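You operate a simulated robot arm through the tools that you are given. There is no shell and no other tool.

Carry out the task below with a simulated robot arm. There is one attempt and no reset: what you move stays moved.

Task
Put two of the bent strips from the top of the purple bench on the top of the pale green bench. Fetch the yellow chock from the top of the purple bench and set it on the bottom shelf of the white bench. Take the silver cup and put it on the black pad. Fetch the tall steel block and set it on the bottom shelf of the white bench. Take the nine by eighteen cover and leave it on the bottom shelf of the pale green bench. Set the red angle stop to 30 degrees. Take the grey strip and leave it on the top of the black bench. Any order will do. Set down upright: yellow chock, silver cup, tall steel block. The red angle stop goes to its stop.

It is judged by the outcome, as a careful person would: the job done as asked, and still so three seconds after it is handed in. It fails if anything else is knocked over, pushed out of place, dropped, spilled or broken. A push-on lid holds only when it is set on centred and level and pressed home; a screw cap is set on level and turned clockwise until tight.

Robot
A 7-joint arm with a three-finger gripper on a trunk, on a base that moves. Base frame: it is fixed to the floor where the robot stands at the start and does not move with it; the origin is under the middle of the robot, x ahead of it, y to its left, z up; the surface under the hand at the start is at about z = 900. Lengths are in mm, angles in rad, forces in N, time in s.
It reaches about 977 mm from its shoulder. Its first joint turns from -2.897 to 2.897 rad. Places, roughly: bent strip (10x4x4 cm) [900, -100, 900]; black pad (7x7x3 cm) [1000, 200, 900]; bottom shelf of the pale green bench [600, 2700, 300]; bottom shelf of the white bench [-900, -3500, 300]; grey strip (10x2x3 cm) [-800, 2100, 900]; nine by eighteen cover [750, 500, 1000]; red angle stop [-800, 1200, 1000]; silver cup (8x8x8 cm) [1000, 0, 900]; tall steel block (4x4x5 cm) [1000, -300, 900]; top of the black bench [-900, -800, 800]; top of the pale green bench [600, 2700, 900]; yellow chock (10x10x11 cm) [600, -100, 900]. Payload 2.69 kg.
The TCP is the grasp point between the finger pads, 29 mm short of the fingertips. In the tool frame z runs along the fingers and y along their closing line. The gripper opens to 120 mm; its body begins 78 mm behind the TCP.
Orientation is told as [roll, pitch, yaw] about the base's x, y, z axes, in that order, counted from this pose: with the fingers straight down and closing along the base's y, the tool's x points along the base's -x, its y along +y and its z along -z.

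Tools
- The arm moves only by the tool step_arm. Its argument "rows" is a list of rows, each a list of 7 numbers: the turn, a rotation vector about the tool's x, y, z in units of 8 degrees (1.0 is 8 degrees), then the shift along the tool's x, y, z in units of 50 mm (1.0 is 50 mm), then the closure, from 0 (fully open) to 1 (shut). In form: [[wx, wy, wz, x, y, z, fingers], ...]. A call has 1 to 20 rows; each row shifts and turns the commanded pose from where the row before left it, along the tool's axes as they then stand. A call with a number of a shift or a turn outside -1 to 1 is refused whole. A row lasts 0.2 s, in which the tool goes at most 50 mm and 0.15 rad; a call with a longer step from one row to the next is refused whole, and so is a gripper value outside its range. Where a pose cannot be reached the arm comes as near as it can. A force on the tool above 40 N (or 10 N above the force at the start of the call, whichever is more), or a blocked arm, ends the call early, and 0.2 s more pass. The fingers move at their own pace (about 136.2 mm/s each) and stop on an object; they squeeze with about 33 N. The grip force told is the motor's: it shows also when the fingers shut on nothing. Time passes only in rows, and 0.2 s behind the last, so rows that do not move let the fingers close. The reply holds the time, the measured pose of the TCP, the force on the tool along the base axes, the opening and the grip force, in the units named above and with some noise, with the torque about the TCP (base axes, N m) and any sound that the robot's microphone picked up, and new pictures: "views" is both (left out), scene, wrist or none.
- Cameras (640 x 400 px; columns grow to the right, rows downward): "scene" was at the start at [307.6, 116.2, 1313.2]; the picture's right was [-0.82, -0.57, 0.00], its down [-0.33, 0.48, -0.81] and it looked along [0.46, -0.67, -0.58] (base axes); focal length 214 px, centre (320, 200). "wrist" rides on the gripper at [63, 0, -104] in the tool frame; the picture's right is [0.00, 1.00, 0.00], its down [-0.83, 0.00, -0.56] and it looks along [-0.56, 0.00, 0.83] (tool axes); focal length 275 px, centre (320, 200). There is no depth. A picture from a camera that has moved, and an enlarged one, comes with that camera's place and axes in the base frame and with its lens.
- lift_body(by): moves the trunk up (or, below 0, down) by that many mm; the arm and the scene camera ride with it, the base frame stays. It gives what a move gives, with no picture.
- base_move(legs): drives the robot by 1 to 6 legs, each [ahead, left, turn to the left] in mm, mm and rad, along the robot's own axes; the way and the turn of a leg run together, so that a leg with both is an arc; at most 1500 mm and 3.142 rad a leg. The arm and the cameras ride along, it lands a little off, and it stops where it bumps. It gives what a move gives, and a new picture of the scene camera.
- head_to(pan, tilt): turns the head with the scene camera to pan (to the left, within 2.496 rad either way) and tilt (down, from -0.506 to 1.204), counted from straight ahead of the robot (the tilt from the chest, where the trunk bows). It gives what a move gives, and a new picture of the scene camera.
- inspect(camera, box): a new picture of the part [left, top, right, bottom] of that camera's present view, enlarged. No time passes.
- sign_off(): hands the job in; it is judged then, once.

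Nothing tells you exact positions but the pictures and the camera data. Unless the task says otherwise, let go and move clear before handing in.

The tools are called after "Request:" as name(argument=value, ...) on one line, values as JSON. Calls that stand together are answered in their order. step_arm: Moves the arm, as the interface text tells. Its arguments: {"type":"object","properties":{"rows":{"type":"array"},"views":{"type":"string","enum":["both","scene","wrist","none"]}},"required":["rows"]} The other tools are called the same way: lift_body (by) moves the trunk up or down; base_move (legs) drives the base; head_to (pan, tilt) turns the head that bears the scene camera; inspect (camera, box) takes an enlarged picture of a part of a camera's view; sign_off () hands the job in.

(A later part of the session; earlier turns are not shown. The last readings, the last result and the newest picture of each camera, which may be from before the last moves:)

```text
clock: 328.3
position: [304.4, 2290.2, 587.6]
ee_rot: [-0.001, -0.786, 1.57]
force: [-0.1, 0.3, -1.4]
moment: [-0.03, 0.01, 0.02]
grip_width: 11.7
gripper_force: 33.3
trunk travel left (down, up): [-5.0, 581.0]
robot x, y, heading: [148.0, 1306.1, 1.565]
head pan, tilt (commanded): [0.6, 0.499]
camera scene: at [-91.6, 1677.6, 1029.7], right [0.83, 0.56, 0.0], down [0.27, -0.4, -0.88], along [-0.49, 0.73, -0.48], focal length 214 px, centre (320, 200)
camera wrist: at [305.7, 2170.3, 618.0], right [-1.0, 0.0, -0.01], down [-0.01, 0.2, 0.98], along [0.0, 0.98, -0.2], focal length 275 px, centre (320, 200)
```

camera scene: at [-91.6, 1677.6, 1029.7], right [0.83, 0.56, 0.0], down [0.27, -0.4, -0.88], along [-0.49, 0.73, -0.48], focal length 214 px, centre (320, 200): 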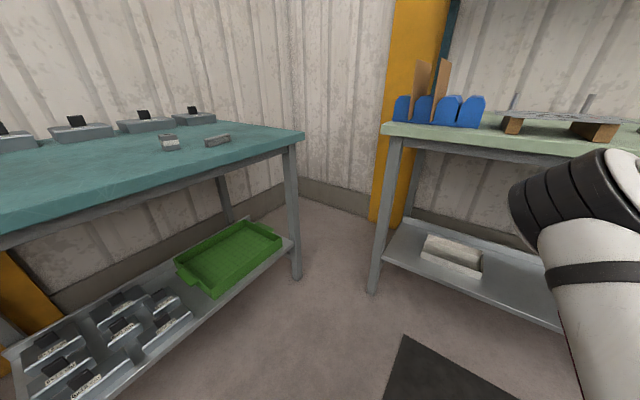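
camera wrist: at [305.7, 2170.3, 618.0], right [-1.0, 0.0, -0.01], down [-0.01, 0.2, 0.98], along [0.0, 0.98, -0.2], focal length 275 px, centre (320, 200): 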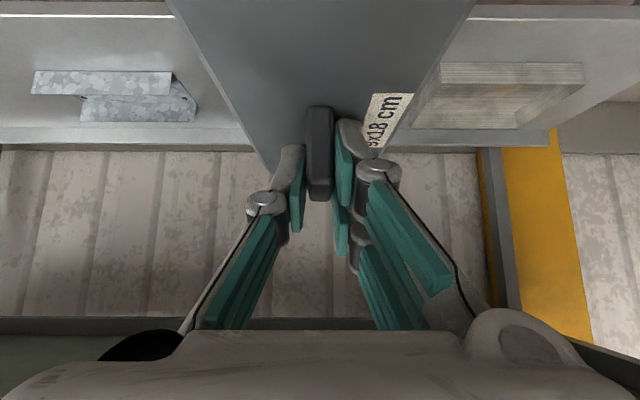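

Free shelf space between the box (x<130) and bracket (x>560). Lowering further and driving in.

Request:
step_arm(rows=[[0, 0, 0, 0.5, 0, 0.5, 1], [0, 0, 0, 0.5, 0, 0.5, 1], [0, 0, 0, 0.5, 0, 0.5, 1], [0, 0, 0, 0.5, 0, 0.5, 1], [0, 0, 0, 0, 0, 0, 1]], views="none")

Request:
head_to(pan=0.1, tilt=0.5)

Request:
base_move(legs=[[200, 0, 0]])

Request:
step_arm(rows=[[0, 0, 0, 0, 0, 0, 1]], views="wrist")

```text
clock: 329.5
position: [308.7, 2288.9, 447.0]
ee_rot: [-0.002, -0.784, 1.572]
force: [0.2, 0.4, -1.8]
moment: [-0.01, -0.02, 0.01]
grip_width: 11.7
gripper_force: 33.0
trunk travel left (down, up): [-5.0, 581.0]
robot x, y, heading: [146.9, 1308.4, 1.57]
head pan, tilt (commanded): [0.6, 0.499]
```

```text
clock: 330.5
position: [308.7, 2287.3, 445.8]
ee_rot: [-0.002, -0.784, 1.569]
force: [-0.2, 0.2, -2.2]
moment: [-0.03, 0.0, -0.01]
grip_width: 11.6
gripper_force: 33.2
trunk travel left (down, up): [-5.0, 581.0]
robot x, y, heading: [147.5, 1308.8, 1.569]
head pan, tilt (commanded): [0.099, 0.499]
camera scene: at [-49.2, 1692.9, 1029.6], right [1.0, 0.1, 0.0], down [0.05, -0.48, -0.88], along [-0.08, 0.87, -0.48], focal length 214 px, centre (320, 200)
```

scene: 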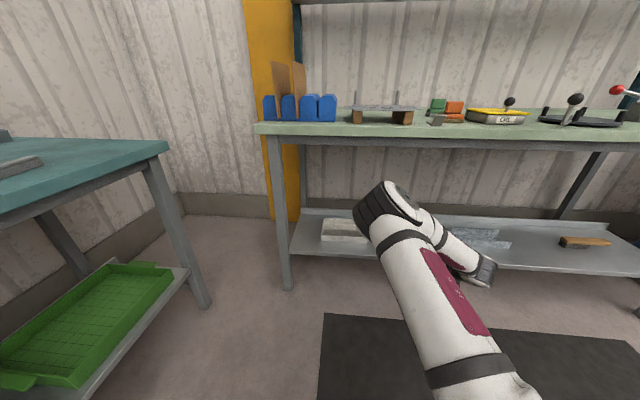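

```text
clock: 332.1
position: [305.4, 2494.0, 446.1]
ee_rot: [-0.001, -0.785, 1.576]
force: [-0.9, -0.1, -2.1]
moment: [0.0, -0.01, -0.03]
grip_width: 11.9
gripper_force: 32.8
trunk travel left (down, up): [-5.0, 581.0]
robot x, y, heading: [145.5, 1508.8, 1.57]
head pan, tilt (commanded): [0.099, 0.499]
camera scene: at [-49.7, 1896.6, 1029.6], right [1.0, 0.1, 0.0], down [0.05, -0.48, -0.88], along [-0.09, 0.87, -0.48], focal length 214 px, centre (320, 200)
```

scene: 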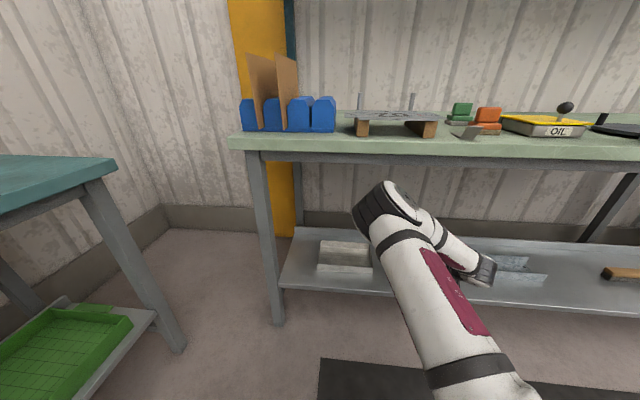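

```text
clock: 332.5
position: [306.9, 2494.1, 445.7]
ee_rot: [-0.003, -0.783, 1.575]
force: [0.4, 0.9, -3.0]
moment: [-0.01, 0.0, -0.01]
grip_width: 11.9
gripper_force: 32.3
trunk travel left (down, up): [-5.0, 581.0]
robot x, y, heading: [145.4, 1509.1, 1.57]
head pan, tilt (commanded): [0.099, 0.499]
camera wrist: at [307.1, 2374.1, 476.3], right [-1.0, 0.0, -0.01], down [-0.01, 0.2, 0.98], along [0.0, 0.98, -0.2], focal length 275 px, centre (320, 200)
```

wrist: 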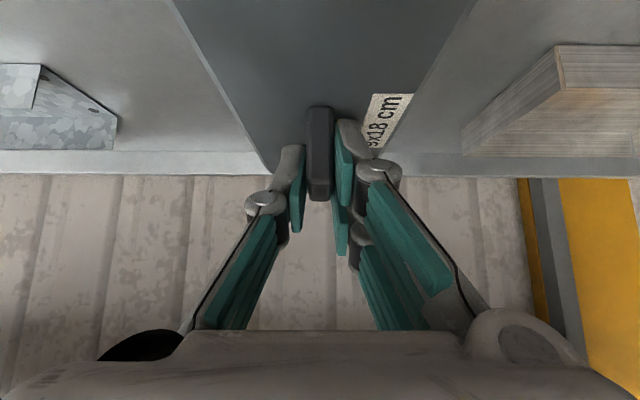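

Request:
base_move(legs=[[115, 0, 0]])

Request:
step_arm(rows=[[0, 0, 0, 0.25, 0, 0.25, 1], [0, 0, 0, 0.25, 0, 0.25, 1], [0, 0, 0, 0.25, 0, 0.25, 1], [0, 0, 0, 0, 0, 0, 1]], views="wrist")

```text
clock: 333.7
position: [306.5, 2608.1, 446.6]
ee_rot: [-0.002, -0.785, 1.574]
force: [-0.1, 0.2, -2.6]
moment: [-0.01, -0.01, -0.02]
grip_width: 11.4
gripper_force: 32.9
trunk travel left (down, up): [-5.0, 581.0]
robot x, y, heading: [144.7, 1625.8, 1.571]
head pan, tilt (commanded): [0.099, 0.499]
camera scene: at [-49.6, 2011.6, 1029.6], right [1.0, 0.1, 0.0], down [0.05, -0.48, -0.88], along [-0.09, 0.87, -0.48], focal length 214 px, centre (320, 200)
```

scene: 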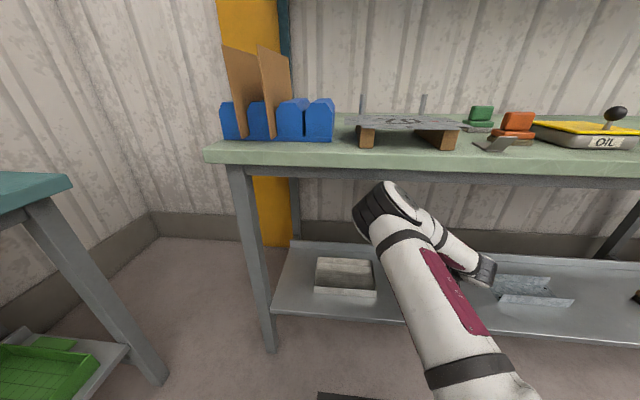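

```text
clock: 334.7
position: [306.9, 2608.4, 392.4]
ee_rot: [-0.001, -0.784, 1.574]
force: [-0.2, 0.4, -1.3]
moment: [0.02, 0.0, -0.03]
grip_width: 11.6
gripper_force: 32.9
trunk travel left (down, up): [-5.0, 581.0]
robot x, y, heading: [147.8, 1626.2, 1.566]
head pan, tilt (commanded): [0.099, 0.499]
camera wrist: at [307.2, 2489.3, 422.7], right [-1.0, 0.0, 0.0], down [-0.01, 0.2, 0.98], along [0.0, 0.98, -0.2], focal length 275 px, centre (320, 200)
```

wrist: 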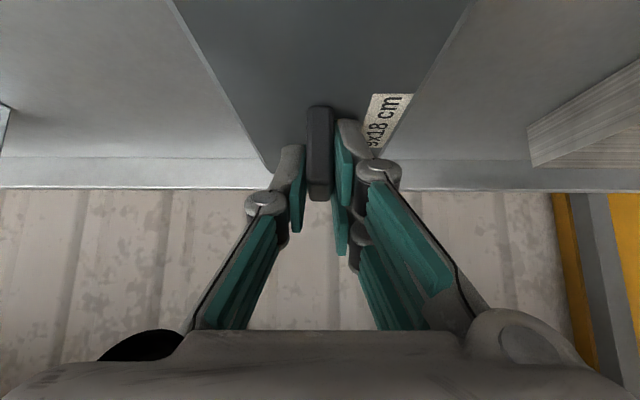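

Lowering in small steps to contact.

Request:
step_arm(rows=[[0, 0, 0, 0.08, 0, 0.08, 1], [0, 0, 0, 0.06, 0, 0.06, 1], [0, 0, 0, 0, 0, 0, 1]], views="none")

Request:
step_arm(rows=[[0, 0, 0, 0.04, 0, 0.04, 1], [0, 0, 0, 0.03, 0, 0.03, 1], [0, 0, 0, 0, 0, 0, 1]], views="none")

```text
clock: 335.5
position: [306.0, 2606.5, 383.4]
ee_rot: [-0.003, -0.783, 1.573]
force: [-0.5, 0.0, -3.5]
moment: [0.01, -0.01, -0.01]
grip_width: 11.6
gripper_force: 32.9
trunk travel left (down, up): [-5.0, 581.0]
robot x, y, heading: [147.8, 1629.6, 1.571]
head pan, tilt (commanded): [0.099, 0.499]
```

```text
clock: 336.3
position: [305.5, 2607.9, 377.7]
ee_rot: [-0.002, -0.783, 1.574]
force: [-0.4, 0.8, -1.8]
moment: [0.0, 0.03, 0.02]
grip_width: 11.6
gripper_force: 33.1
trunk travel left (down, up): [-5.0, 581.0]
robot x, y, heading: [149.4, 1628.9, 1.565]
head pan, tilt (commanded): [0.099, 0.499]
```

Request:
step_arm(rows=[[0, 0, 0, 0.03, 0, 0.03, 1], [0, 0, 0, 0.03, 0, 0.03, 1], [0, 0, 0, 0, 0, 0, 1]], views="none")

Request:
step_arm(rows=[[0, 0, 0, 0.02, 0, 0.02, 1], [0, 0, 0, 0, 0, 0, 1]], views="wrist")

```text
clock: 337.1
position: [306.1, 2610.2, 376.9]
ee_rot: [-0.004, -0.79, 1.572]
force: [-0.8, -6.5, 24.9]
moment: [-0.4, 0.24, -0.08]
grip_width: 11.8
gripper_force: 32.9
trunk travel left (down, up): [-5.0, 581.0]
robot x, y, heading: [148.4, 1624.6, 1.568]
head pan, tilt (commanded): [0.099, 0.499]
```

```text
clock: 337.5
position: [306.3, 2611.1, 376.7]
ee_rot: [-0.001, -0.792, 1.571]
force: [0.0, -1.2, 12.1]
moment: [-0.8, 0.28, -0.04]
grip_width: 11.8
gripper_force: 33.4
trunk travel left (down, up): [-5.0, 581.0]
robot x, y, heading: [144.8, 1628.5, 1.567]
head pan, tilt (commanded): [0.099, 0.499]
stopped in row 2: the force on the tool passed its limit at 43 N (the readings are from after the stop); the commanded pose is now the measured one
camera wrist: at [308.0, 2491.6, 405.6], right [-1.0, 0.0, -0.01], down [-0.01, 0.19, 0.98], along [0.0, 0.98, -0.19], focal length 275 px, centre (320, 200)
```

wrist: 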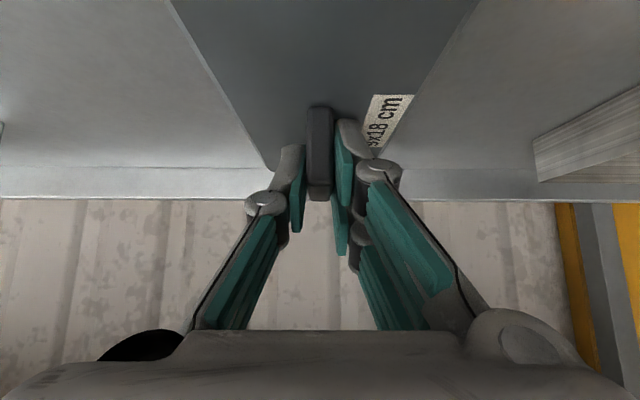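

The cover is down on the shelf. Releasing and withdrawing.

Request:
step_arm(rows=[[0, 0, 0, 0, 0, 0, 0.8], [0, 0, 0, 0, 0, 0, 0.6], [0, 0, 0, 0, 0, 0, 0.6], [0, 0, 0, 0, 0, -0.4, 0.6], [0, 0, 0, 0, 0, -0.8, 0.6], [0, 0, 0, 0, 0, -0.8, 0.6], [0, 0, 0, 0, 0, 0, 0.6]], views="wrist")

```text
clock: 339.1
position: [306.2, 2534.7, 447.6]
ee_rot: [-0.002, -0.79, 1.572]
force: [0.4, -0.8, -0.6]
moment: [-0.01, 0.01, -0.02]
grip_width: 47.9
gripper_force: 0.1
trunk travel left (down, up): [-5.0, 581.0]
robot x, y, heading: [147.7, 1627.6, 1.567]
head pan, tilt (commanded): [0.099, 0.499]
camera wrist: at [308.0, 2415.2, 477.7], right [-1.0, 0.0, 0.0], down [-0.01, 0.19, 0.98], along [0.0, 0.98, -0.19], focal length 275 px, centre (320, 200)
```

wrist: 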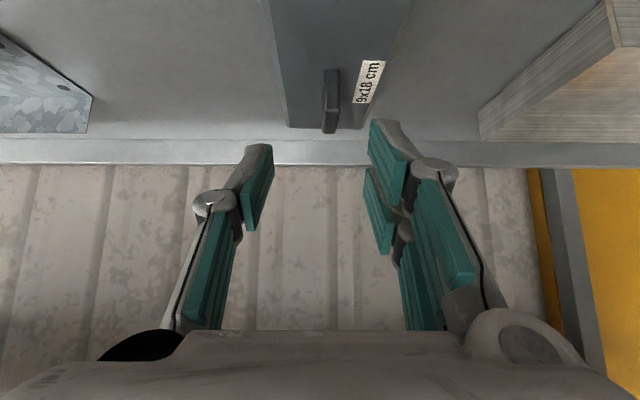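

The cover rests on the bottom shelf of the green bench. Backing out and raising.

Request:
base_move(legs=[[-330, 0, 0]])

Request:
inspect(camera="scene", box=[260, 80, 640, 300])

Request:
lift_body(by=295)

Request:
step_arm(rows=[[0, 0, 0, -0.6, 0, -0.6, 0.4], [0, 0, 0, -0.6, 0, -0.6, 0.4], [0, 0, 0, -0.6, 0, -0.6, 0.4], [0, 0, 0, -0.6, 0, -0.6, 0.4], [0, 0, 0, -0.6, 0, -0.6, 0.4], [0, 0, 0, -0.6, 0, -0.6, 0.4], [0, 0, 0, -0.6, 0, -0.6, 0.4], [0, 0, 0, -0.6, 0, -0.6, 0.4], [0, 0, 0, -0.6, 0, -0.6, 0.4], [0, 0.9375, 0, 0, 0, 0, 0.4], [0, 0.9375, 0, 0, 0, 0, 0.4], [0, 0.9375, 0, 0, 0, 0, 0.4], [0, 0.9375, 0, 0, 0, 0, 0.4], [0, 0.9375, 0, 0, 0, 0, 0.4], [0, 0.9375, 0, 0, 0, 0, 0.4], [0, 0, 0, 0, 0, 0, 0.4]], views="both")

```text
clock: 341.3
position: [313.3, 2196.5, 448.5]
ee_rot: [-0.002, -0.792, 1.567]
force: [0.1, 0.7, 0.0]
moment: [0.01, 0.03, 0.0]
grip_width: 48.1
gripper_force: 0.0
trunk travel left (down, up): [-5.0, 581.0]
robot x, y, heading: [147.2, 1292.6, 1.565]
head pan, tilt (commanded): [0.099, 0.499]
camera scene: at [-48.4, 1675.6, 1029.7], right [1.0, 0.09, 0.0], down [0.04, -0.48, -0.88], along [-0.08, 0.87, -0.48], focal length 214 px, centre (320, 200)
```

scene: 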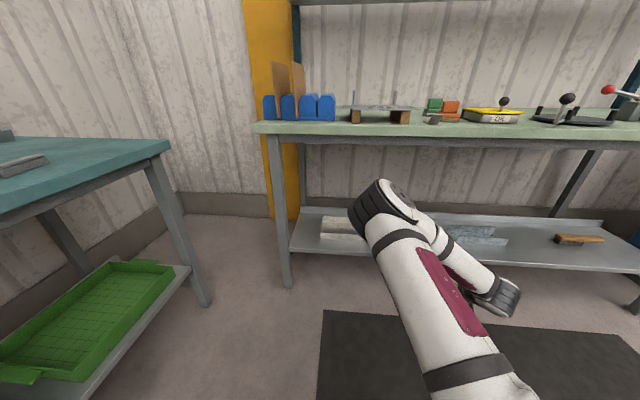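

```text
1.68 times, centred on (450, 190) of scene
camera zoom: at [-48.4, 1675.6, 1029.7], right [1.0, 0.09, 0.0], down [0.04, -0.48, -0.88], along [-0.08, 0.87, -0.48], focal length 361 px, centre (101, 217)
```

zoom: 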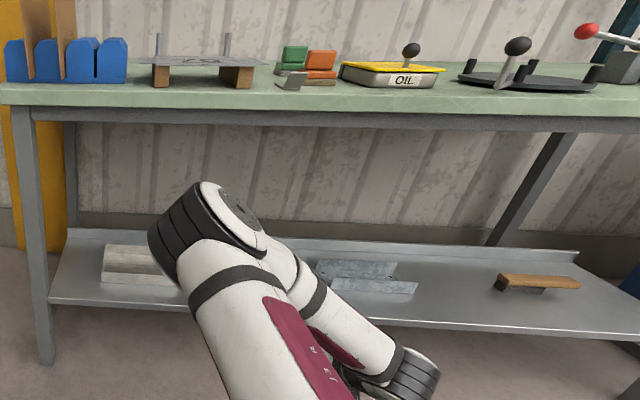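

```text
clock: 344.3
position: [311.8, 2196.4, 742.9]
ee_rot: [-0.002, -0.792, 1.566]
force: [0.2, -0.8, 0.1]
moment: [0.0, 0.0, -0.01]
grip_width: 48.0
gripper_force: 0.0
trunk travel left (down, up): [-300.0, 286.0]
robot x, y, heading: [144.3, 1286.9, 1.559]
head pan, tilt (commanded): [0.099, 0.499]
```

```text
clock: 347.7
position: [303.4, 2185.4, 1121.0]
ee_rot: [-0.003, -0.003, 1.564]
force: [-0.4, 0.0, 0.7]
moment: [0.03, 0.02, -0.01]
grip_width: 71.9
gripper_force: 0.1
out of reach, approached as far as the arm can: row 15
trunk travel left (down, up): [-300.0, 286.0]
robot x, y, heading: [143.4, 1288.5, 1.564]
head pan, tilt (commanded): [0.099, 0.499]
camera scene: at [-48.7, 1634.3, 1324.3], right [1.0, 0.09, 0.0], down [0.04, -0.48, -0.88], along [-0.08, 0.87, -0.48], focal length 214 px, centre (320, 200)
camera wrist: at [303.9, 2122.0, 1226.4], right [-1.0, 0.0, 0.0], down [0.0, 0.83, 0.56], along [0.0, 0.56, -0.83], focal length 275 px, centre (320, 200)
```

scene: 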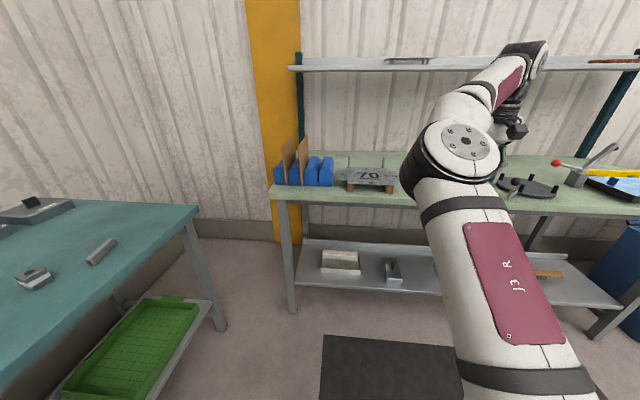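
wrist: 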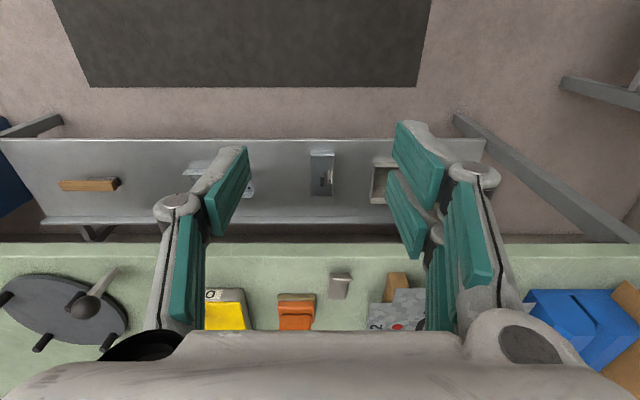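

Cover and strip are well placed. Next the grey strip on the teal bench: retracting the hand, then turning to face that bench.

Request:
step_arm(rows=[[0, 0, 0, 0.5, -0.5, 0, 0.4], [0, 0, 0, 0.7, -0.5, -0.1, 0.4], [0, 0, 0, 0.8, -0.4, -0.2, 0.4], [0, 0, 0, 0.8, -0.3, -0.3, 0.4], [0, 0, 0, 0.8, -0.2, -0.3, 0.4], [0, 0, 0, 0.8, 0, -0.3, 0.4], [0, 0, 0, 0.5, 0, 0, 0.4], [0, 0, 0, 0, 0, 0, 0.4]], views="none")

Request:
base_move(legs=[[0, 100, 0], [300, 0, 0], [0, 0, 1.577]])

```text
clock: 349.5
position: [399.1, 1939.6, 1183.1]
ee_rot: [-0.001, -0.004, 1.564]
force: [-0.3, -0.1, -0.6]
moment: [-0.03, 0.01, -0.01]
grip_width: 72.0
gripper_force: 0.0
trunk travel left (down, up): [-300.0, 286.0]
robot x, y, heading: [144.3, 1291.3, 1.559]
head pan, tilt (commanded): [0.099, 0.499]
```

```text
clock: 356.1
position: [-602.6, 1834.7, 1182.7]
ee_rot: [-0.001, -0.006, -3.133]
force: [0.2, -0.9, -0.1]
moment: [0.02, 0.02, -0.01]
grip_width: 71.8
gripper_force: 0.2
trunk travel left (down, up): [-300.0, 286.0]
robot x, y, heading: [53.1, 1590.6, -3.136]
head pan, tilt (commanded): [0.099, 0.499]
camera scene: at [-289.4, 1388.4, 1324.3], right [-0.11, 0.99, 0.0], down [0.48, 0.05, -0.88], along [-0.87, -0.09, -0.48], focal length 214 px, centre (320, 200)
```

scene: 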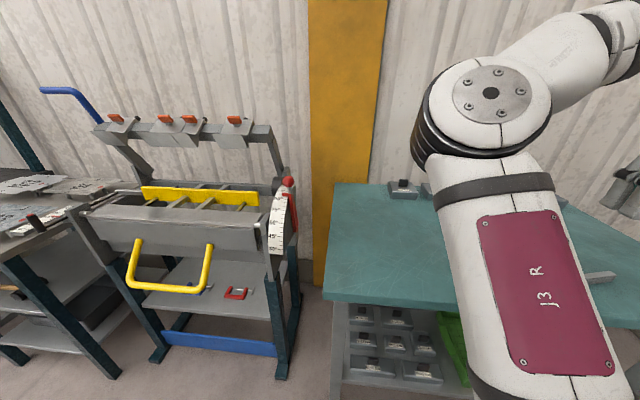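

A good view of the angle stop; zooming in to understand it.

Request:
inspect(camera="scene", box=[230, 160, 330, 290])

Request:
base_move(legs=[[0, -340, 0]])

Request:
step_arm(rows=[[0, 0, 0, 0, 0, 0, 0.4]], views="wrist")

```text
3.08 times, centred on (280, 225) of scene
camera zoom: at [-289.4, 1388.4, 1324.3], right [-0.11, 0.99, 0.0], down [0.48, 0.05, -0.88], along [-0.87, -0.09, -0.48], focal length 660 px, centre (443, 123)
```

zoom: 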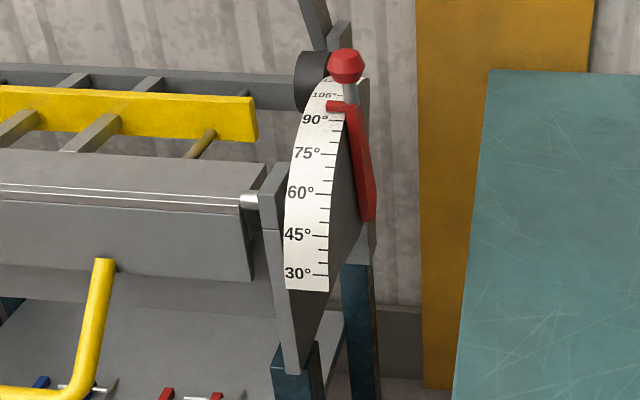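

```text
clock: 358.4
position: [-606.3, 2177.6, 1183.2]
ee_rot: [-0.001, -0.006, -3.13]
force: [0.6, 0.7, 0.1]
moment: [0.0, 0.04, 0.0]
grip_width: 71.7
gripper_force: 0.0
trunk travel left (down, up): [-300.0, 286.0]
robot x, y, heading: [48.2, 1937.4, -3.132]
head pan, tilt (commanded): [0.099, 0.499]
camera scene: at [-291.5, 1731.1, 1324.3], right [-0.11, 0.99, 0.0], down [0.48, 0.05, -0.88], along [-0.87, -0.1, -0.48], focal length 214 px, centre (320, 200)
```

scene: 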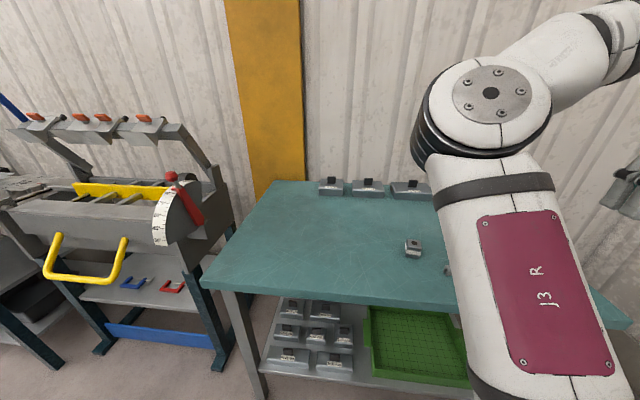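

```text
clock: 358.8
position: [-607.2, 2177.4, 1181.8]
ee_rot: [0.0, -0.005, -3.128]
force: [-0.2, -0.6, -0.2]
moment: [-0.05, -0.01, 0.02]
grip_width: 72.0
gripper_force: 0.1
trunk travel left (down, up): [-300.0, 286.0]
robot x, y, heading: [54.1, 1939.0, -3.134]
head pan, tilt (commanded): [0.099, 0.499]
camera wrist: at [-542.3, 2177.3, 1287.8], right [0.02, -1.0, 0.0], down [-0.83, -0.01, 0.56], along [-0.56, -0.01, -0.83], focal length 275 px, centre (320, 200)
```

wrist: 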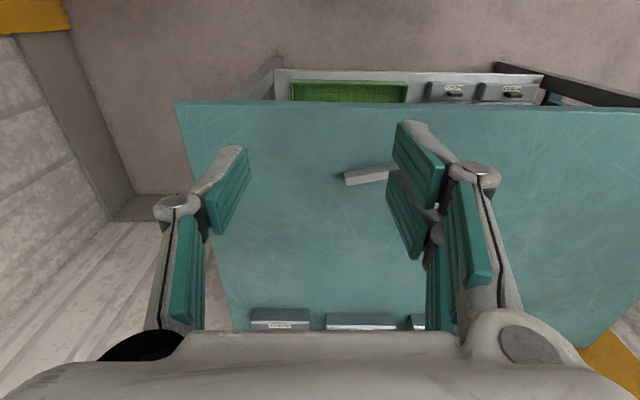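

The stop's red pointer is at about 95° now and must come down to 30°. First the grey strip: moving the hand over it for a closer look.

Request:
step_arm(rows=[[0, 0, 0, -0.4, 0.34, 0.35, 0.4], [0, 0, 0, -0.4, 0.34, 0.35, 0.4], [0, 0, 0, -0.4, 0.34, 0.35, 0.4], [0, 0, 0, -0.4, 0.34, 0.35, 0.4], [0, 0, 0, -0.4, 0.34, 0.3, 0.4], [0, 0, 0, 0, 0, 0, 0.4]], views="both")

Request:
inspect(camera="wrist", box=[220, 80, 440, 240])

```text
clock: 360.2
position: [-706.0, 2089.1, 1098.3]
ee_rot: [-0.001, -0.006, -3.129]
force: [-0.4, 1.1, -0.1]
moment: [-0.03, -0.02, 0.01]
grip_width: 71.9
gripper_force: 0.1
trunk travel left (down, up): [-300.0, 286.0]
robot x, y, heading: [51.5, 1939.0, -3.131]
head pan, tilt (commanded): [0.099, 0.499]
camera scene: at [-291.4, 1731.0, 1324.3], right [-0.11, 0.99, 0.0], down [0.48, 0.05, -0.88], along [-0.87, -0.1, -0.48], focal length 214 px, centre (320, 200)
camera wrist: at [-641.7, 2090.0, 1202.6], right [0.02, -1.0, 0.0], down [-0.83, -0.01, 0.56], along [-0.56, -0.01, -0.83], focal length 275 px, centre (320, 200)
```

scene: 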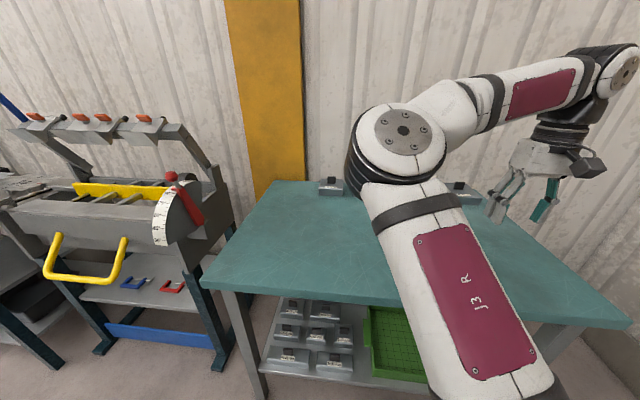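
wrist: 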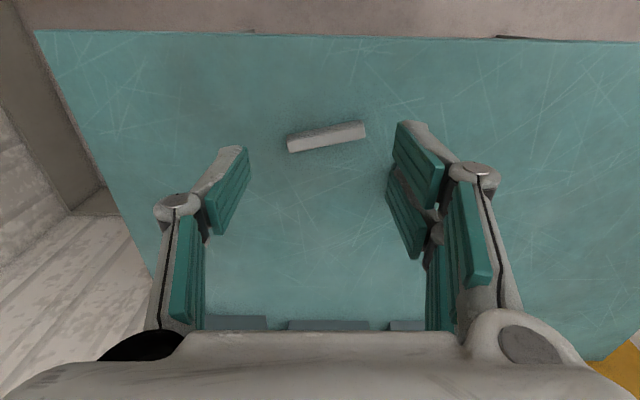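

```text
2.50 times, centred on (330, 160) of wrist
camera zoom: at [-641.7, 2090.0, 1202.6], right [0.02, -1.0, 0.0], down [-0.83, -0.01, 0.56], along [-0.56, -0.01, -0.83], focal length 688 px, centre (295, 300)
```

zoom: 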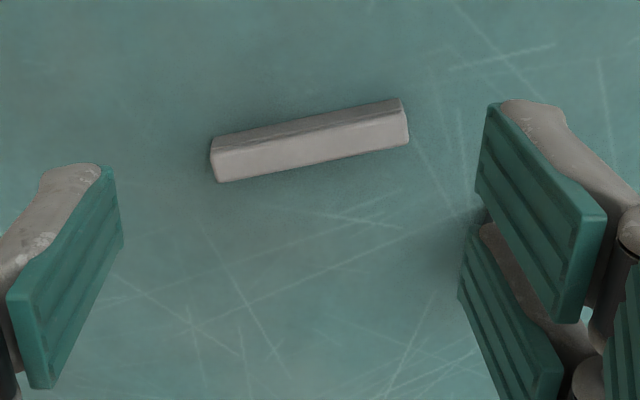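

The grey strip lies at about (-770, 2080), its long axis near y. I'll rotate the hand about 76° so the fingers close across its 20 mm width.

Request:
step_arm(rows=[[0, 0, 0.95, 0, 0, 0, 0.4], [0, 0, 0.95, 0, 0, 0, 0.4], [0, 0, 0.95, 0, 0, 0, 0.4], [0, 0, 0.95, 0, 0, 0, 0.4], [0, 0, 0.95, 0, 0, 0, 0.4], [0, 0, 0.95, 0, 0, 0, 0.4], [0, 0, 0.95, 0, 0, 0, 0.4], [0, 0, 0.95, 0, 0, 0, 0.4], [0, 0, 0.95, 0, 0, 0, 0.4], [0, 0, 0.95, 0, 0, 0, 0.4], [0, 0, 0, -0.08, 0.64, 0, 0.4], [0, 0, 0, -0.08, 0.64, 0, 0.4], [0, 0, 0, 0, 0, 0, 0.4]], views="both")

Request:
inspect(camera="wrist", box=[220, 80, 440, 240])

```text
clock: 363.0
position: [-697.8, 2109.6, 1069.3]
ee_rot: [0.007, -0.003, 1.83]
force: [0.7, 0.5, -0.3]
moment: [-0.02, -0.01, 0.0]
grip_width: 71.9
gripper_force: 0.1
out of reach, approached as far as the arm can: row 10, 11, 12
trunk travel left (down, up): [-300.0, 286.0]
robot x, y, heading: [47.2, 1939.0, -3.131]
head pan, tilt (commanded): [0.099, 0.499]
camera scene: at [-291.5, 1731.0, 1324.3], right [-0.11, 0.99, 0.0], down [0.48, 0.05, -0.88], along [-0.87, -0.1, -0.48], focal length 214 px, centre (320, 200)
camera wrist: at [-680.1, 2046.7, 1173.8], right [-0.97, -0.26, 0.01], down [-0.21, 0.8, 0.56], along [-0.15, 0.54, -0.83], focal length 275 px, centre (320, 200)
```

scene: 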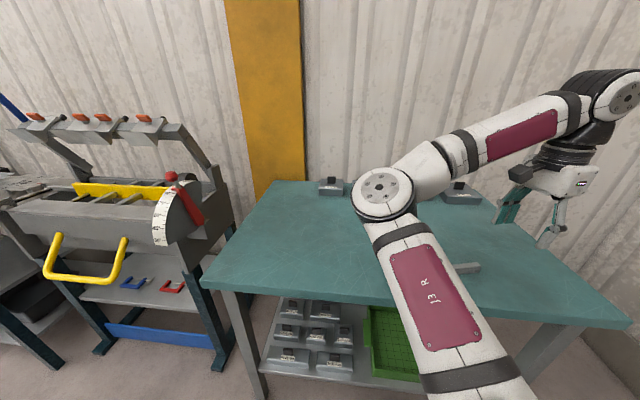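
wrist: 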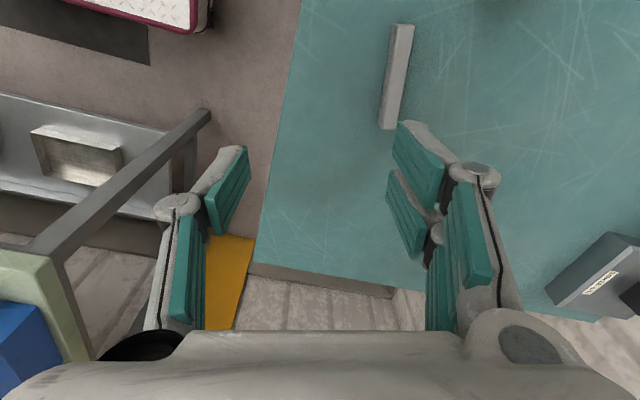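

```text
2.50 times, centred on (330, 160) of wrist
camera zoom: at [-680.1, 2046.7, 1173.8], right [-0.97, -0.26, 0.01], down [-0.21, 0.8, 0.56], along [-0.15, 0.54, -0.83], focal length 688 px, centre (295, 300)
```

zoom: 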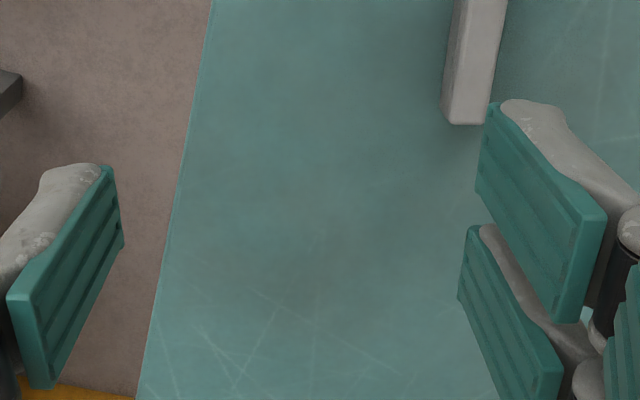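

At this yaw the arm is near a limit. I'll unwind part of the rotation, and instead turn the base toward the strip so the wrist is comfortable.

Request:
step_arm(rows=[[0, 0, -0.9, 0, 0, -0.3, 0.4], [0, 0, -0.9, 0, 0, -0.4, 0.4], [0, 0, -0.9, 0, 0, -0.4, 0.4], [0, 0, -0.9, 0, 0, -0.4, 0.4], [0, 0, -0.9, 0, 0, 0, 0.4], [0, 0, -0.87, 0, 0, 0, 0.4], [0, 0, 0, 0, 0, 0, 0.4]], views="none")

Request:
base_move(legs=[[0, 400, 0], [0, 0, -0.752], [120, 135, 0]])

Request:
step_arm(rows=[[0, 0, 0, 0, 0, 0, 0.4]], views="wrist")

```text
clock: 364.6
position: [-700.3, 2107.8, 1142.8]
ee_rot: [0.001, -0.004, 2.58]
force: [-0.4, -0.6, 0.1]
moment: [-0.01, 0.01, 0.01]
grip_width: 72.0
gripper_force: 0.1
trunk travel left (down, up): [-300.0, 286.0]
robot x, y, heading: [49.4, 1931.5, -3.137]
head pan, tilt (commanded): [0.099, 0.499]
```

```text
clock: 370.2
position: [-566.2, 2140.6, 1144.7]
ee_rot: [0.001, -0.005, 1.834]
force: [0.2, 0.1, -0.4]
moment: [0.03, 0.04, 0.02]
grip_width: 72.0
gripper_force: 0.1
trunk travel left (down, up): [-300.0, 286.0]
robot x, y, heading: [-129.7, 1501.4, 2.408]
head pan, tilt (commanded): [0.099, 0.499]
camera scene: at [-519.4, 1585.8, 1324.3], right [0.59, 0.81, 0.0], down [0.39, -0.28, -0.88], along [-0.71, 0.52, -0.48], focal length 214 px, centre (320, 200)
```

scene: 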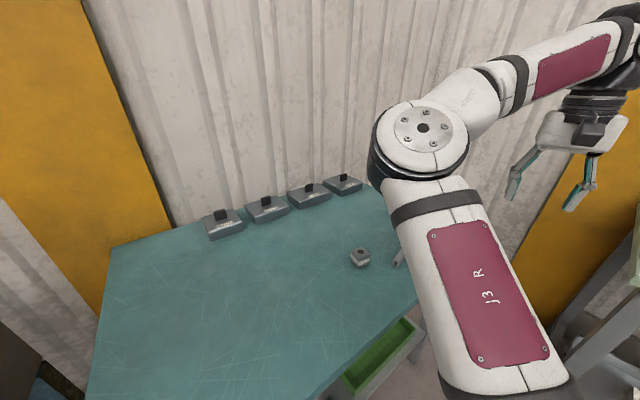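

```text
clock: 370.6
position: [-565.9, 2138.8, 1144.0]
ee_rot: [0.001, -0.006, 1.835]
force: [0.6, -0.1, 0.5]
moment: [-0.03, 0.02, 0.01]
grip_width: 72.2
gripper_force: 0.1
trunk travel left (down, up): [-300.0, 286.0]
robot x, y, heading: [-130.6, 1502.8, 2.407]
head pan, tilt (commanded): [0.099, 0.499]
camera wrist: at [-549.1, 2077.6, 1248.8], right [-0.96, -0.27, 0.0], down [-0.22, 0.8, 0.56], along [-0.15, 0.54, -0.83], focal length 275 px, centre (320, 200)
```

wrist: 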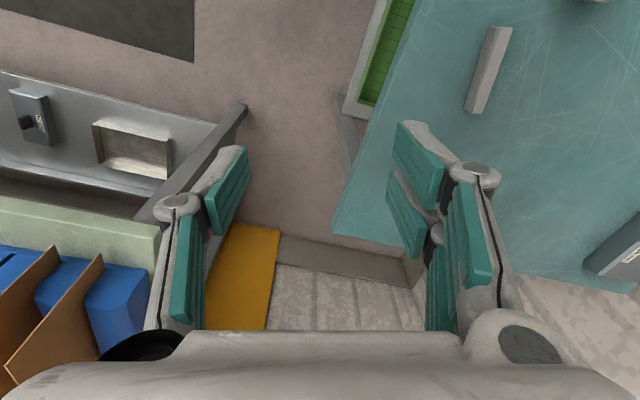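

The strip is in view; moving over it with the fingers closing across its width.

Request:
step_arm(rows=[[0, 0, 0, 0.01, 0.69, 0.2, 0.4], [0, 0, 0, 0.01, 0.69, 0.3, 0.4], [0, 0, 0, 0.01, 0.69, 0.4, 0.4], [0, 0, 0, 0.01, 0.69, 0.4, 0.4], [0, 0, 0, 0.02, 0.69, 0.4, 0.4], [0, 0, 0, 0.02, 0.69, 0.4, 0.4], [0, 0, 0, 0, 0, 0.5, 0.4], [0, 0, 0, 0, 0, 0, 0.4]], views="both")

Request:
inspect(camera="wrist", box=[200, 60, 440, 240])

```text
clock: 372.4
position: [-764.1, 2081.8, 1011.8]
ee_rot: [0.002, -0.006, 1.834]
force: [-0.7, -0.6, 0.4]
moment: [-0.03, 0.03, -0.01]
grip_width: 72.0
gripper_force: 0.1
trunk travel left (down, up): [-300.0, 286.0]
robot x, y, heading: [-127.8, 1506.0, 2.409]
head pan, tilt (commanded): [0.099, 0.499]
camera scene: at [-519.4, 1585.7, 1324.3], right [0.59, 0.81, 0.0], down [0.39, -0.28, -0.88], along [-0.71, 0.52, -0.48], focal length 214 px, centre (320, 200)
camera wrist: at [-746.1, 2020.2, 1116.9], right [-0.96, -0.26, 0.0], down [-0.22, 0.8, 0.56], along [-0.15, 0.54, -0.83], focal length 275 px, centre (320, 200)
```

scene: 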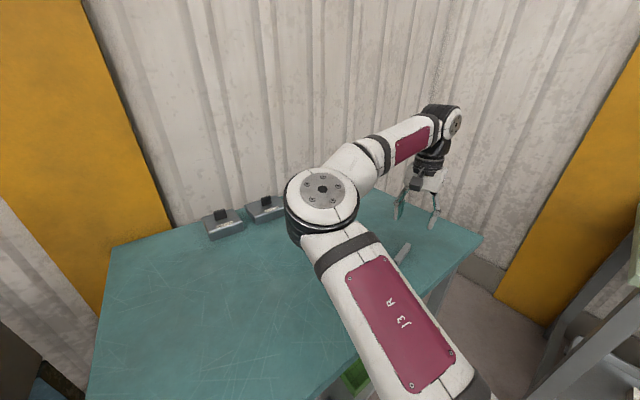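
wrist: 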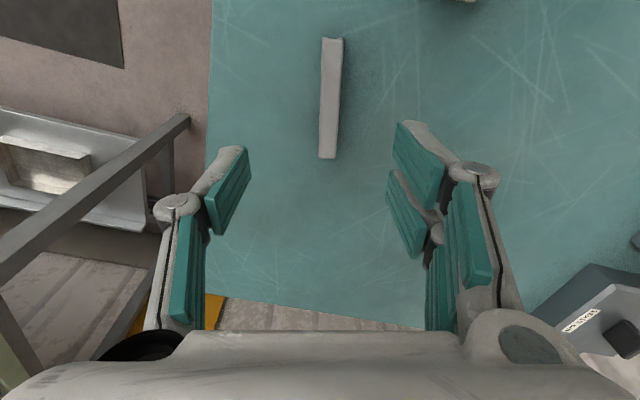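

```text
2.22 times, centred on (320, 150) of wrist
camera zoom: at [-746.1, 2020.2, 1116.9], right [-0.96, -0.26, 0.0], down [-0.22, 0.8, 0.56], along [-0.15, 0.54, -0.83], focal length 612 px, centre (320, 311)
```

zoom: 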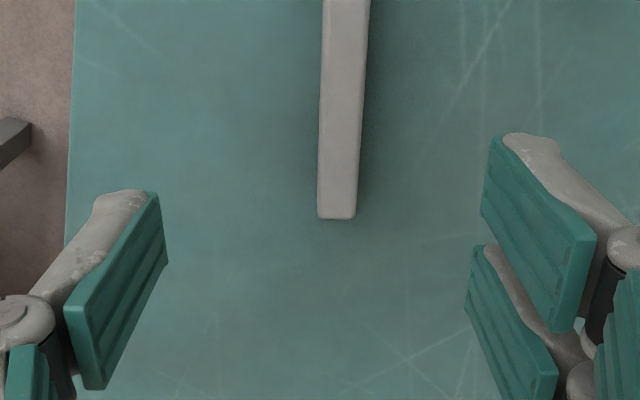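

Strip top is about z=878; it's offset ~8 mm to the right of the hand. Correcting and descending.

Request:
step_arm(rows=[[0, 0, 0, 0.16, 0.16, 0.6, 0.4], [0, 0, 0, 0, 0, 0.8, 0.4], [0, 0, 0, 0, 0, 0.8, 0.5], [0, 0, 0, 0, 0, 0, 0.5]], views="wrist")

Request:
inspect(camera="wrist", box=[200, 60, 440, 260])

```text
clock: 373.4
position: [-770.1, 2074.8, 902.7]
ee_rot: [0.002, -0.004, 1.834]
force: [0.8, 0.3, 0.8]
moment: [0.01, 0.02, 0.02]
grip_width: 60.3
gripper_force: 0.0
trunk travel left (down, up): [-300.0, 286.0]
robot x, y, heading: [-128.9, 1501.8, 2.409]
head pan, tilt (commanded): [0.099, 0.499]
camera wrist: at [-753.8, 2013.6, 1008.5], right [-0.96, -0.26, 0.0], down [-0.22, 0.8, 0.56], along [-0.15, 0.54, -0.83], focal length 275 px, centre (320, 200)
```

wrist: 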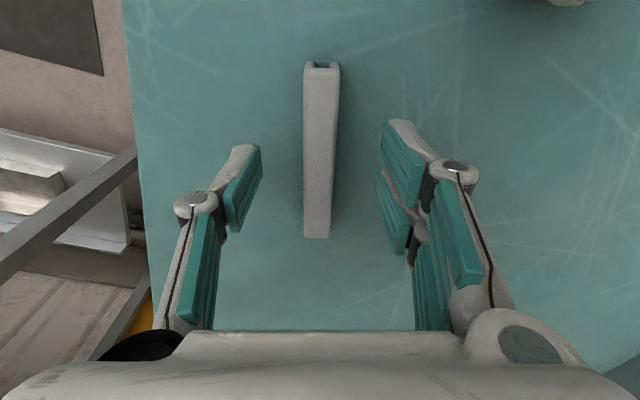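

```text
2.00 times, centred on (320, 160) of wrist
camera zoom: at [-753.8, 2013.6, 1008.5], right [-0.96, -0.26, 0.0], down [-0.22, 0.8, 0.56], along [-0.15, 0.54, -0.83], focal length 551 px, centre (320, 280)
```

zoom: 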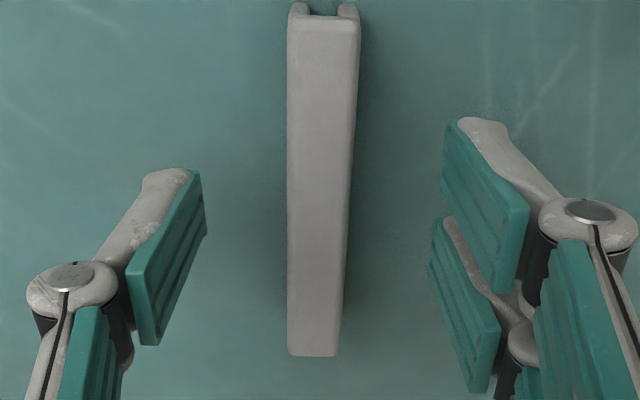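

It's an inverted U-channel, well centred. Lowering 17 mm more and closing.

Request:
step_arm(rows=[[0, 0, 0, 0, 0, 0.2, 0.5], [0, 0, 0, 0, 0, 0.14, 0.5], [0, 0, 0, 0, 0, 0, 0.5], [0, 0, 0, 0, 0, 0, 0.8], [0, 0, 0, 0, 0, 0, 1], [0, 0, 0, 0, 0, 0, 1]], views="wrist")

```text
clock: 374.8
position: [-771.0, 2074.8, 888.0]
ee_rot: [0.001, -0.005, 1.834]
force: [0.0, -0.7, -0.6]
moment: [0.01, 0.0, -0.02]
grip_width: 16.0
gripper_force: 32.9
trunk travel left (down, up): [-300.0, 286.0]
robot x, y, heading: [-128.8, 1503.4, 2.409]
head pan, tilt (commanded): [0.099, 0.499]
camera wrist: at [-754.1, 2012.9, 991.9], right [-0.96, -0.26, 0.0], down [-0.22, 0.8, 0.56], along [-0.15, 0.54, -0.83], focal length 275 px, centre (320, 200)
```

wrist: 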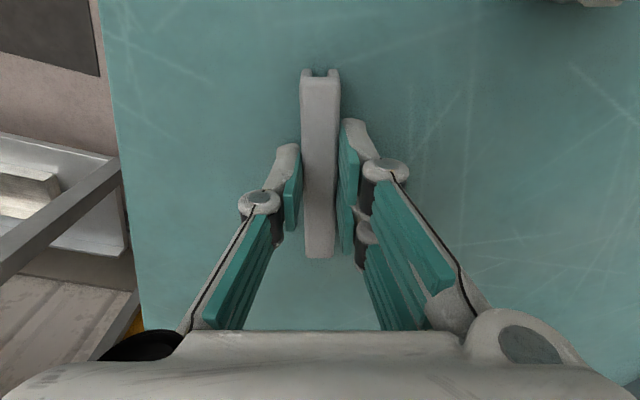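

Gripped at 16 mm. Lifting.

Request:
step_arm(rows=[[0, 0, 0, 0, 0, -0.3, 1], [0, 0, 0, 0, 0, -0.7, 1], [0, 0, 0, 0, 0, -0.9, 1], [0, 0, 0, 0, 0, -0.9, 1], [0, 0, 0, 0, 0, -0.9, 1], [0, 0, 0, 0, 0, -0.9, 1], [0, 0, 0, 0, 0, 0, 1]], views="both")

```text
clock: 376.4
position: [-771.4, 2067.6, 1114.5]
ee_rot: [0.003, -0.005, 1.833]
force: [0.0, -0.3, 1.0]
moment: [0.0, -0.02, -0.03]
grip_width: 16.4
gripper_force: 33.2
trunk travel left (down, up): [-300.0, 286.0]
robot x, y, heading: [-130.9, 1505.6, 2.41]
head pan, tilt (commanded): [0.099, 0.499]
camera scene: at [-519.4, 1585.8, 1324.3], right [0.59, 0.81, 0.0], down [0.39, -0.28, -0.88], along [-0.71, 0.52, -0.48], focal length 214 px, centre (320, 200)
camera wrist: at [-753.4, 2006.4, 1219.7], right [-0.96, -0.26, 0.0], down [-0.22, 0.8, 0.56], along [-0.15, 0.54, -0.83], focal length 275 px, centre (320, 200)
```

scene: 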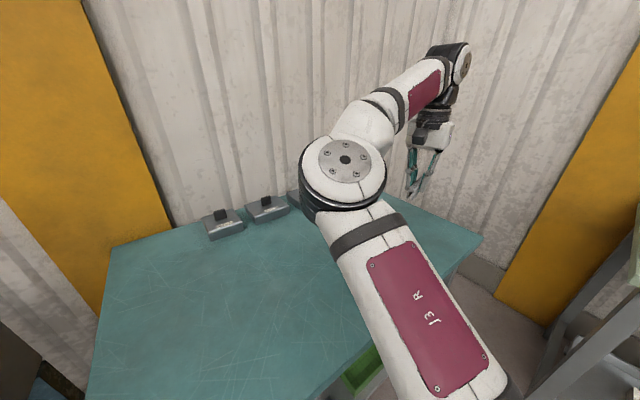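
wrist: 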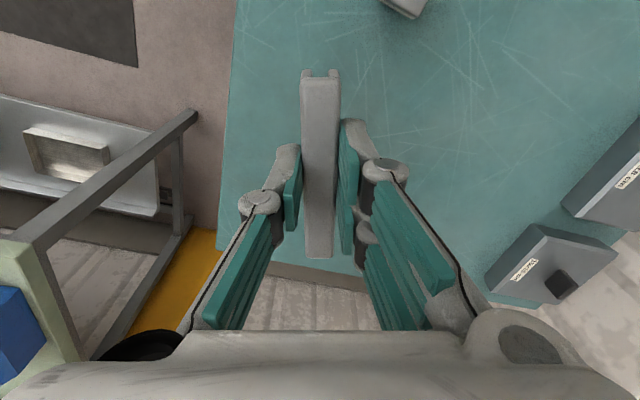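

Grey strip held. Retracting to the travel pose and realigning the hand with the robot.

Request:
step_arm(rows=[[0, 0, 0, 0.07, -0.76, -0.16, 1], [0, 0, 0, 0.07, -0.76, -0.16, 1], [0, 0, 0, 0.07, -0.76, -0.16, 1], [0, 0, 0, 0.07, -0.76, -0.16, 1], [0, 0, 0, 0.07, -0.76, -0.16, 1], [0, 0, 0, 0.07, -0.76, -0.16, 1], [0, 0, 0, 0.07, -0.76, -0.16, 1], [0, 0, 0, 0.07, -0.76, -0.16, 1], [0, 0, -0.83, 0, 0, 0, 1], [0, 0, -0.83, 0, 0, 0, 1], [0, 0, -0.83, 0, 0, 0, 1], [0, 0, -0.83, 0, 0, 0, 1], [0, 0, -0.83, 0, 0, 0, 1], [0, 0, 0, 0, 0, 0, 1]], views="scene")

```text
clock: 379.4
position: [-471.1, 2124.5, 1180.1]
ee_rot: [-0.003, -0.007, 2.414]
force: [-0.2, -0.3, 0.5]
moment: [0.06, -0.02, -0.04]
grip_width: 16.3
gripper_force: 33.3
trunk travel left (down, up): [-300.0, 286.0]
robot x, y, heading: [-131.3, 1505.1, 2.41]
head pan, tilt (commanded): [0.099, 0.499]
camera scene: at [-519.3, 1585.8, 1324.3], right [0.59, 0.81, 0.0], down [0.39, -0.28, -0.88], along [-0.71, 0.52, -0.48], focal length 214 px, centre (320, 200)
```

scene: 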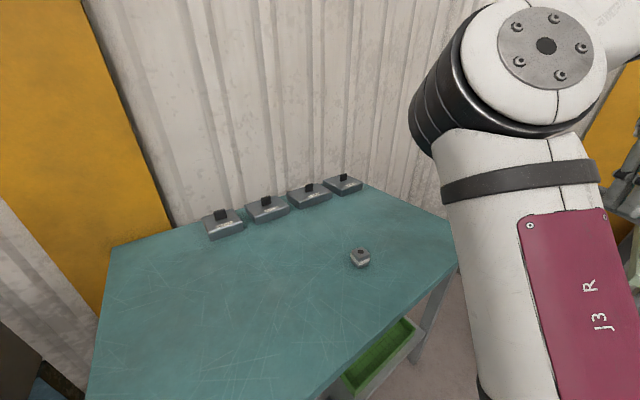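

Now driving to the black bench: pulling clear of the teal bench, turning to face -y, and going down the aisle.

Request:
base_move(legs=[[-180, -87, 0], [0, 0, 2.302], [1300, -40, 0], [950, 0, 0]])

Request:
head_to(pan=-1.2, tilt=0.45)

```text
clock: 397.4
position: [-393.9, -1501.6, 1181.8]
ee_rot: [0.0, -0.005, -1.651]
force: [0.3, 1.2, -0.3]
moment: [0.02, 0.01, 0.03]
grip_width: 16.1
gripper_force: 33.2
trunk travel left (down, up): [-300.0, 286.0]
robot x, y, heading: [-102.1, -857.7, -1.655]
head pan, tilt (commanded): [0.099, 0.499]
camera scene: at [66.8, -1221.1, 1324.3], right [-1.0, -0.01, 0.0], down [-0.01, 0.48, -0.88], along [0.01, -0.88, -0.48], focal length 214 px, centre (320, 200)
```

scene: 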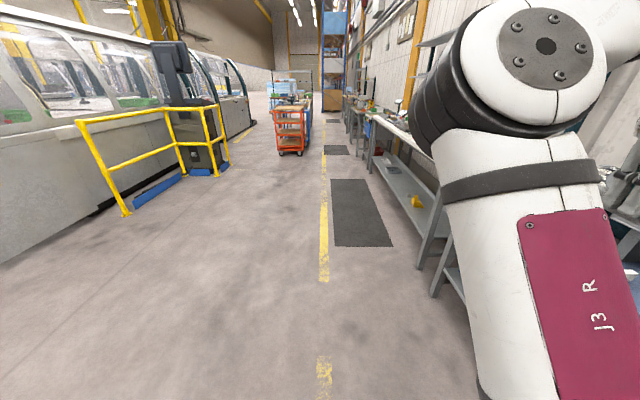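

```text
clock: 398.8
position: [-395.1, -1500.8, 1180.8]
ee_rot: [-0.002, -0.005, -1.651]
force: [0.7, 0.8, 0.0]
moment: [0.01, -0.01, 0.01]
grip_width: 16.3
gripper_force: 33.2
trunk travel left (down, up): [-300.0, 286.0]
robot x, y, heading: [-104.3, -852.6, -1.657]
head pan, tilt (commanded): [-1.201, 0.45]
camera scene: at [-22.7, -1156.0, 1328.8], right [-0.28, 0.96, 0.0], down [0.42, 0.12, -0.9], along [-0.86, -0.25, -0.44], focal length 214 px, centre (320, 200)
```

scene: 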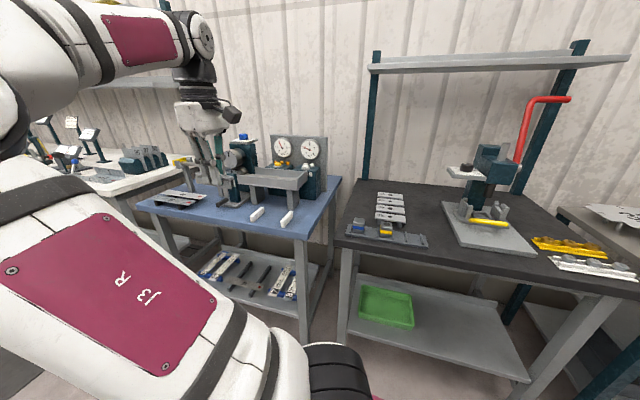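

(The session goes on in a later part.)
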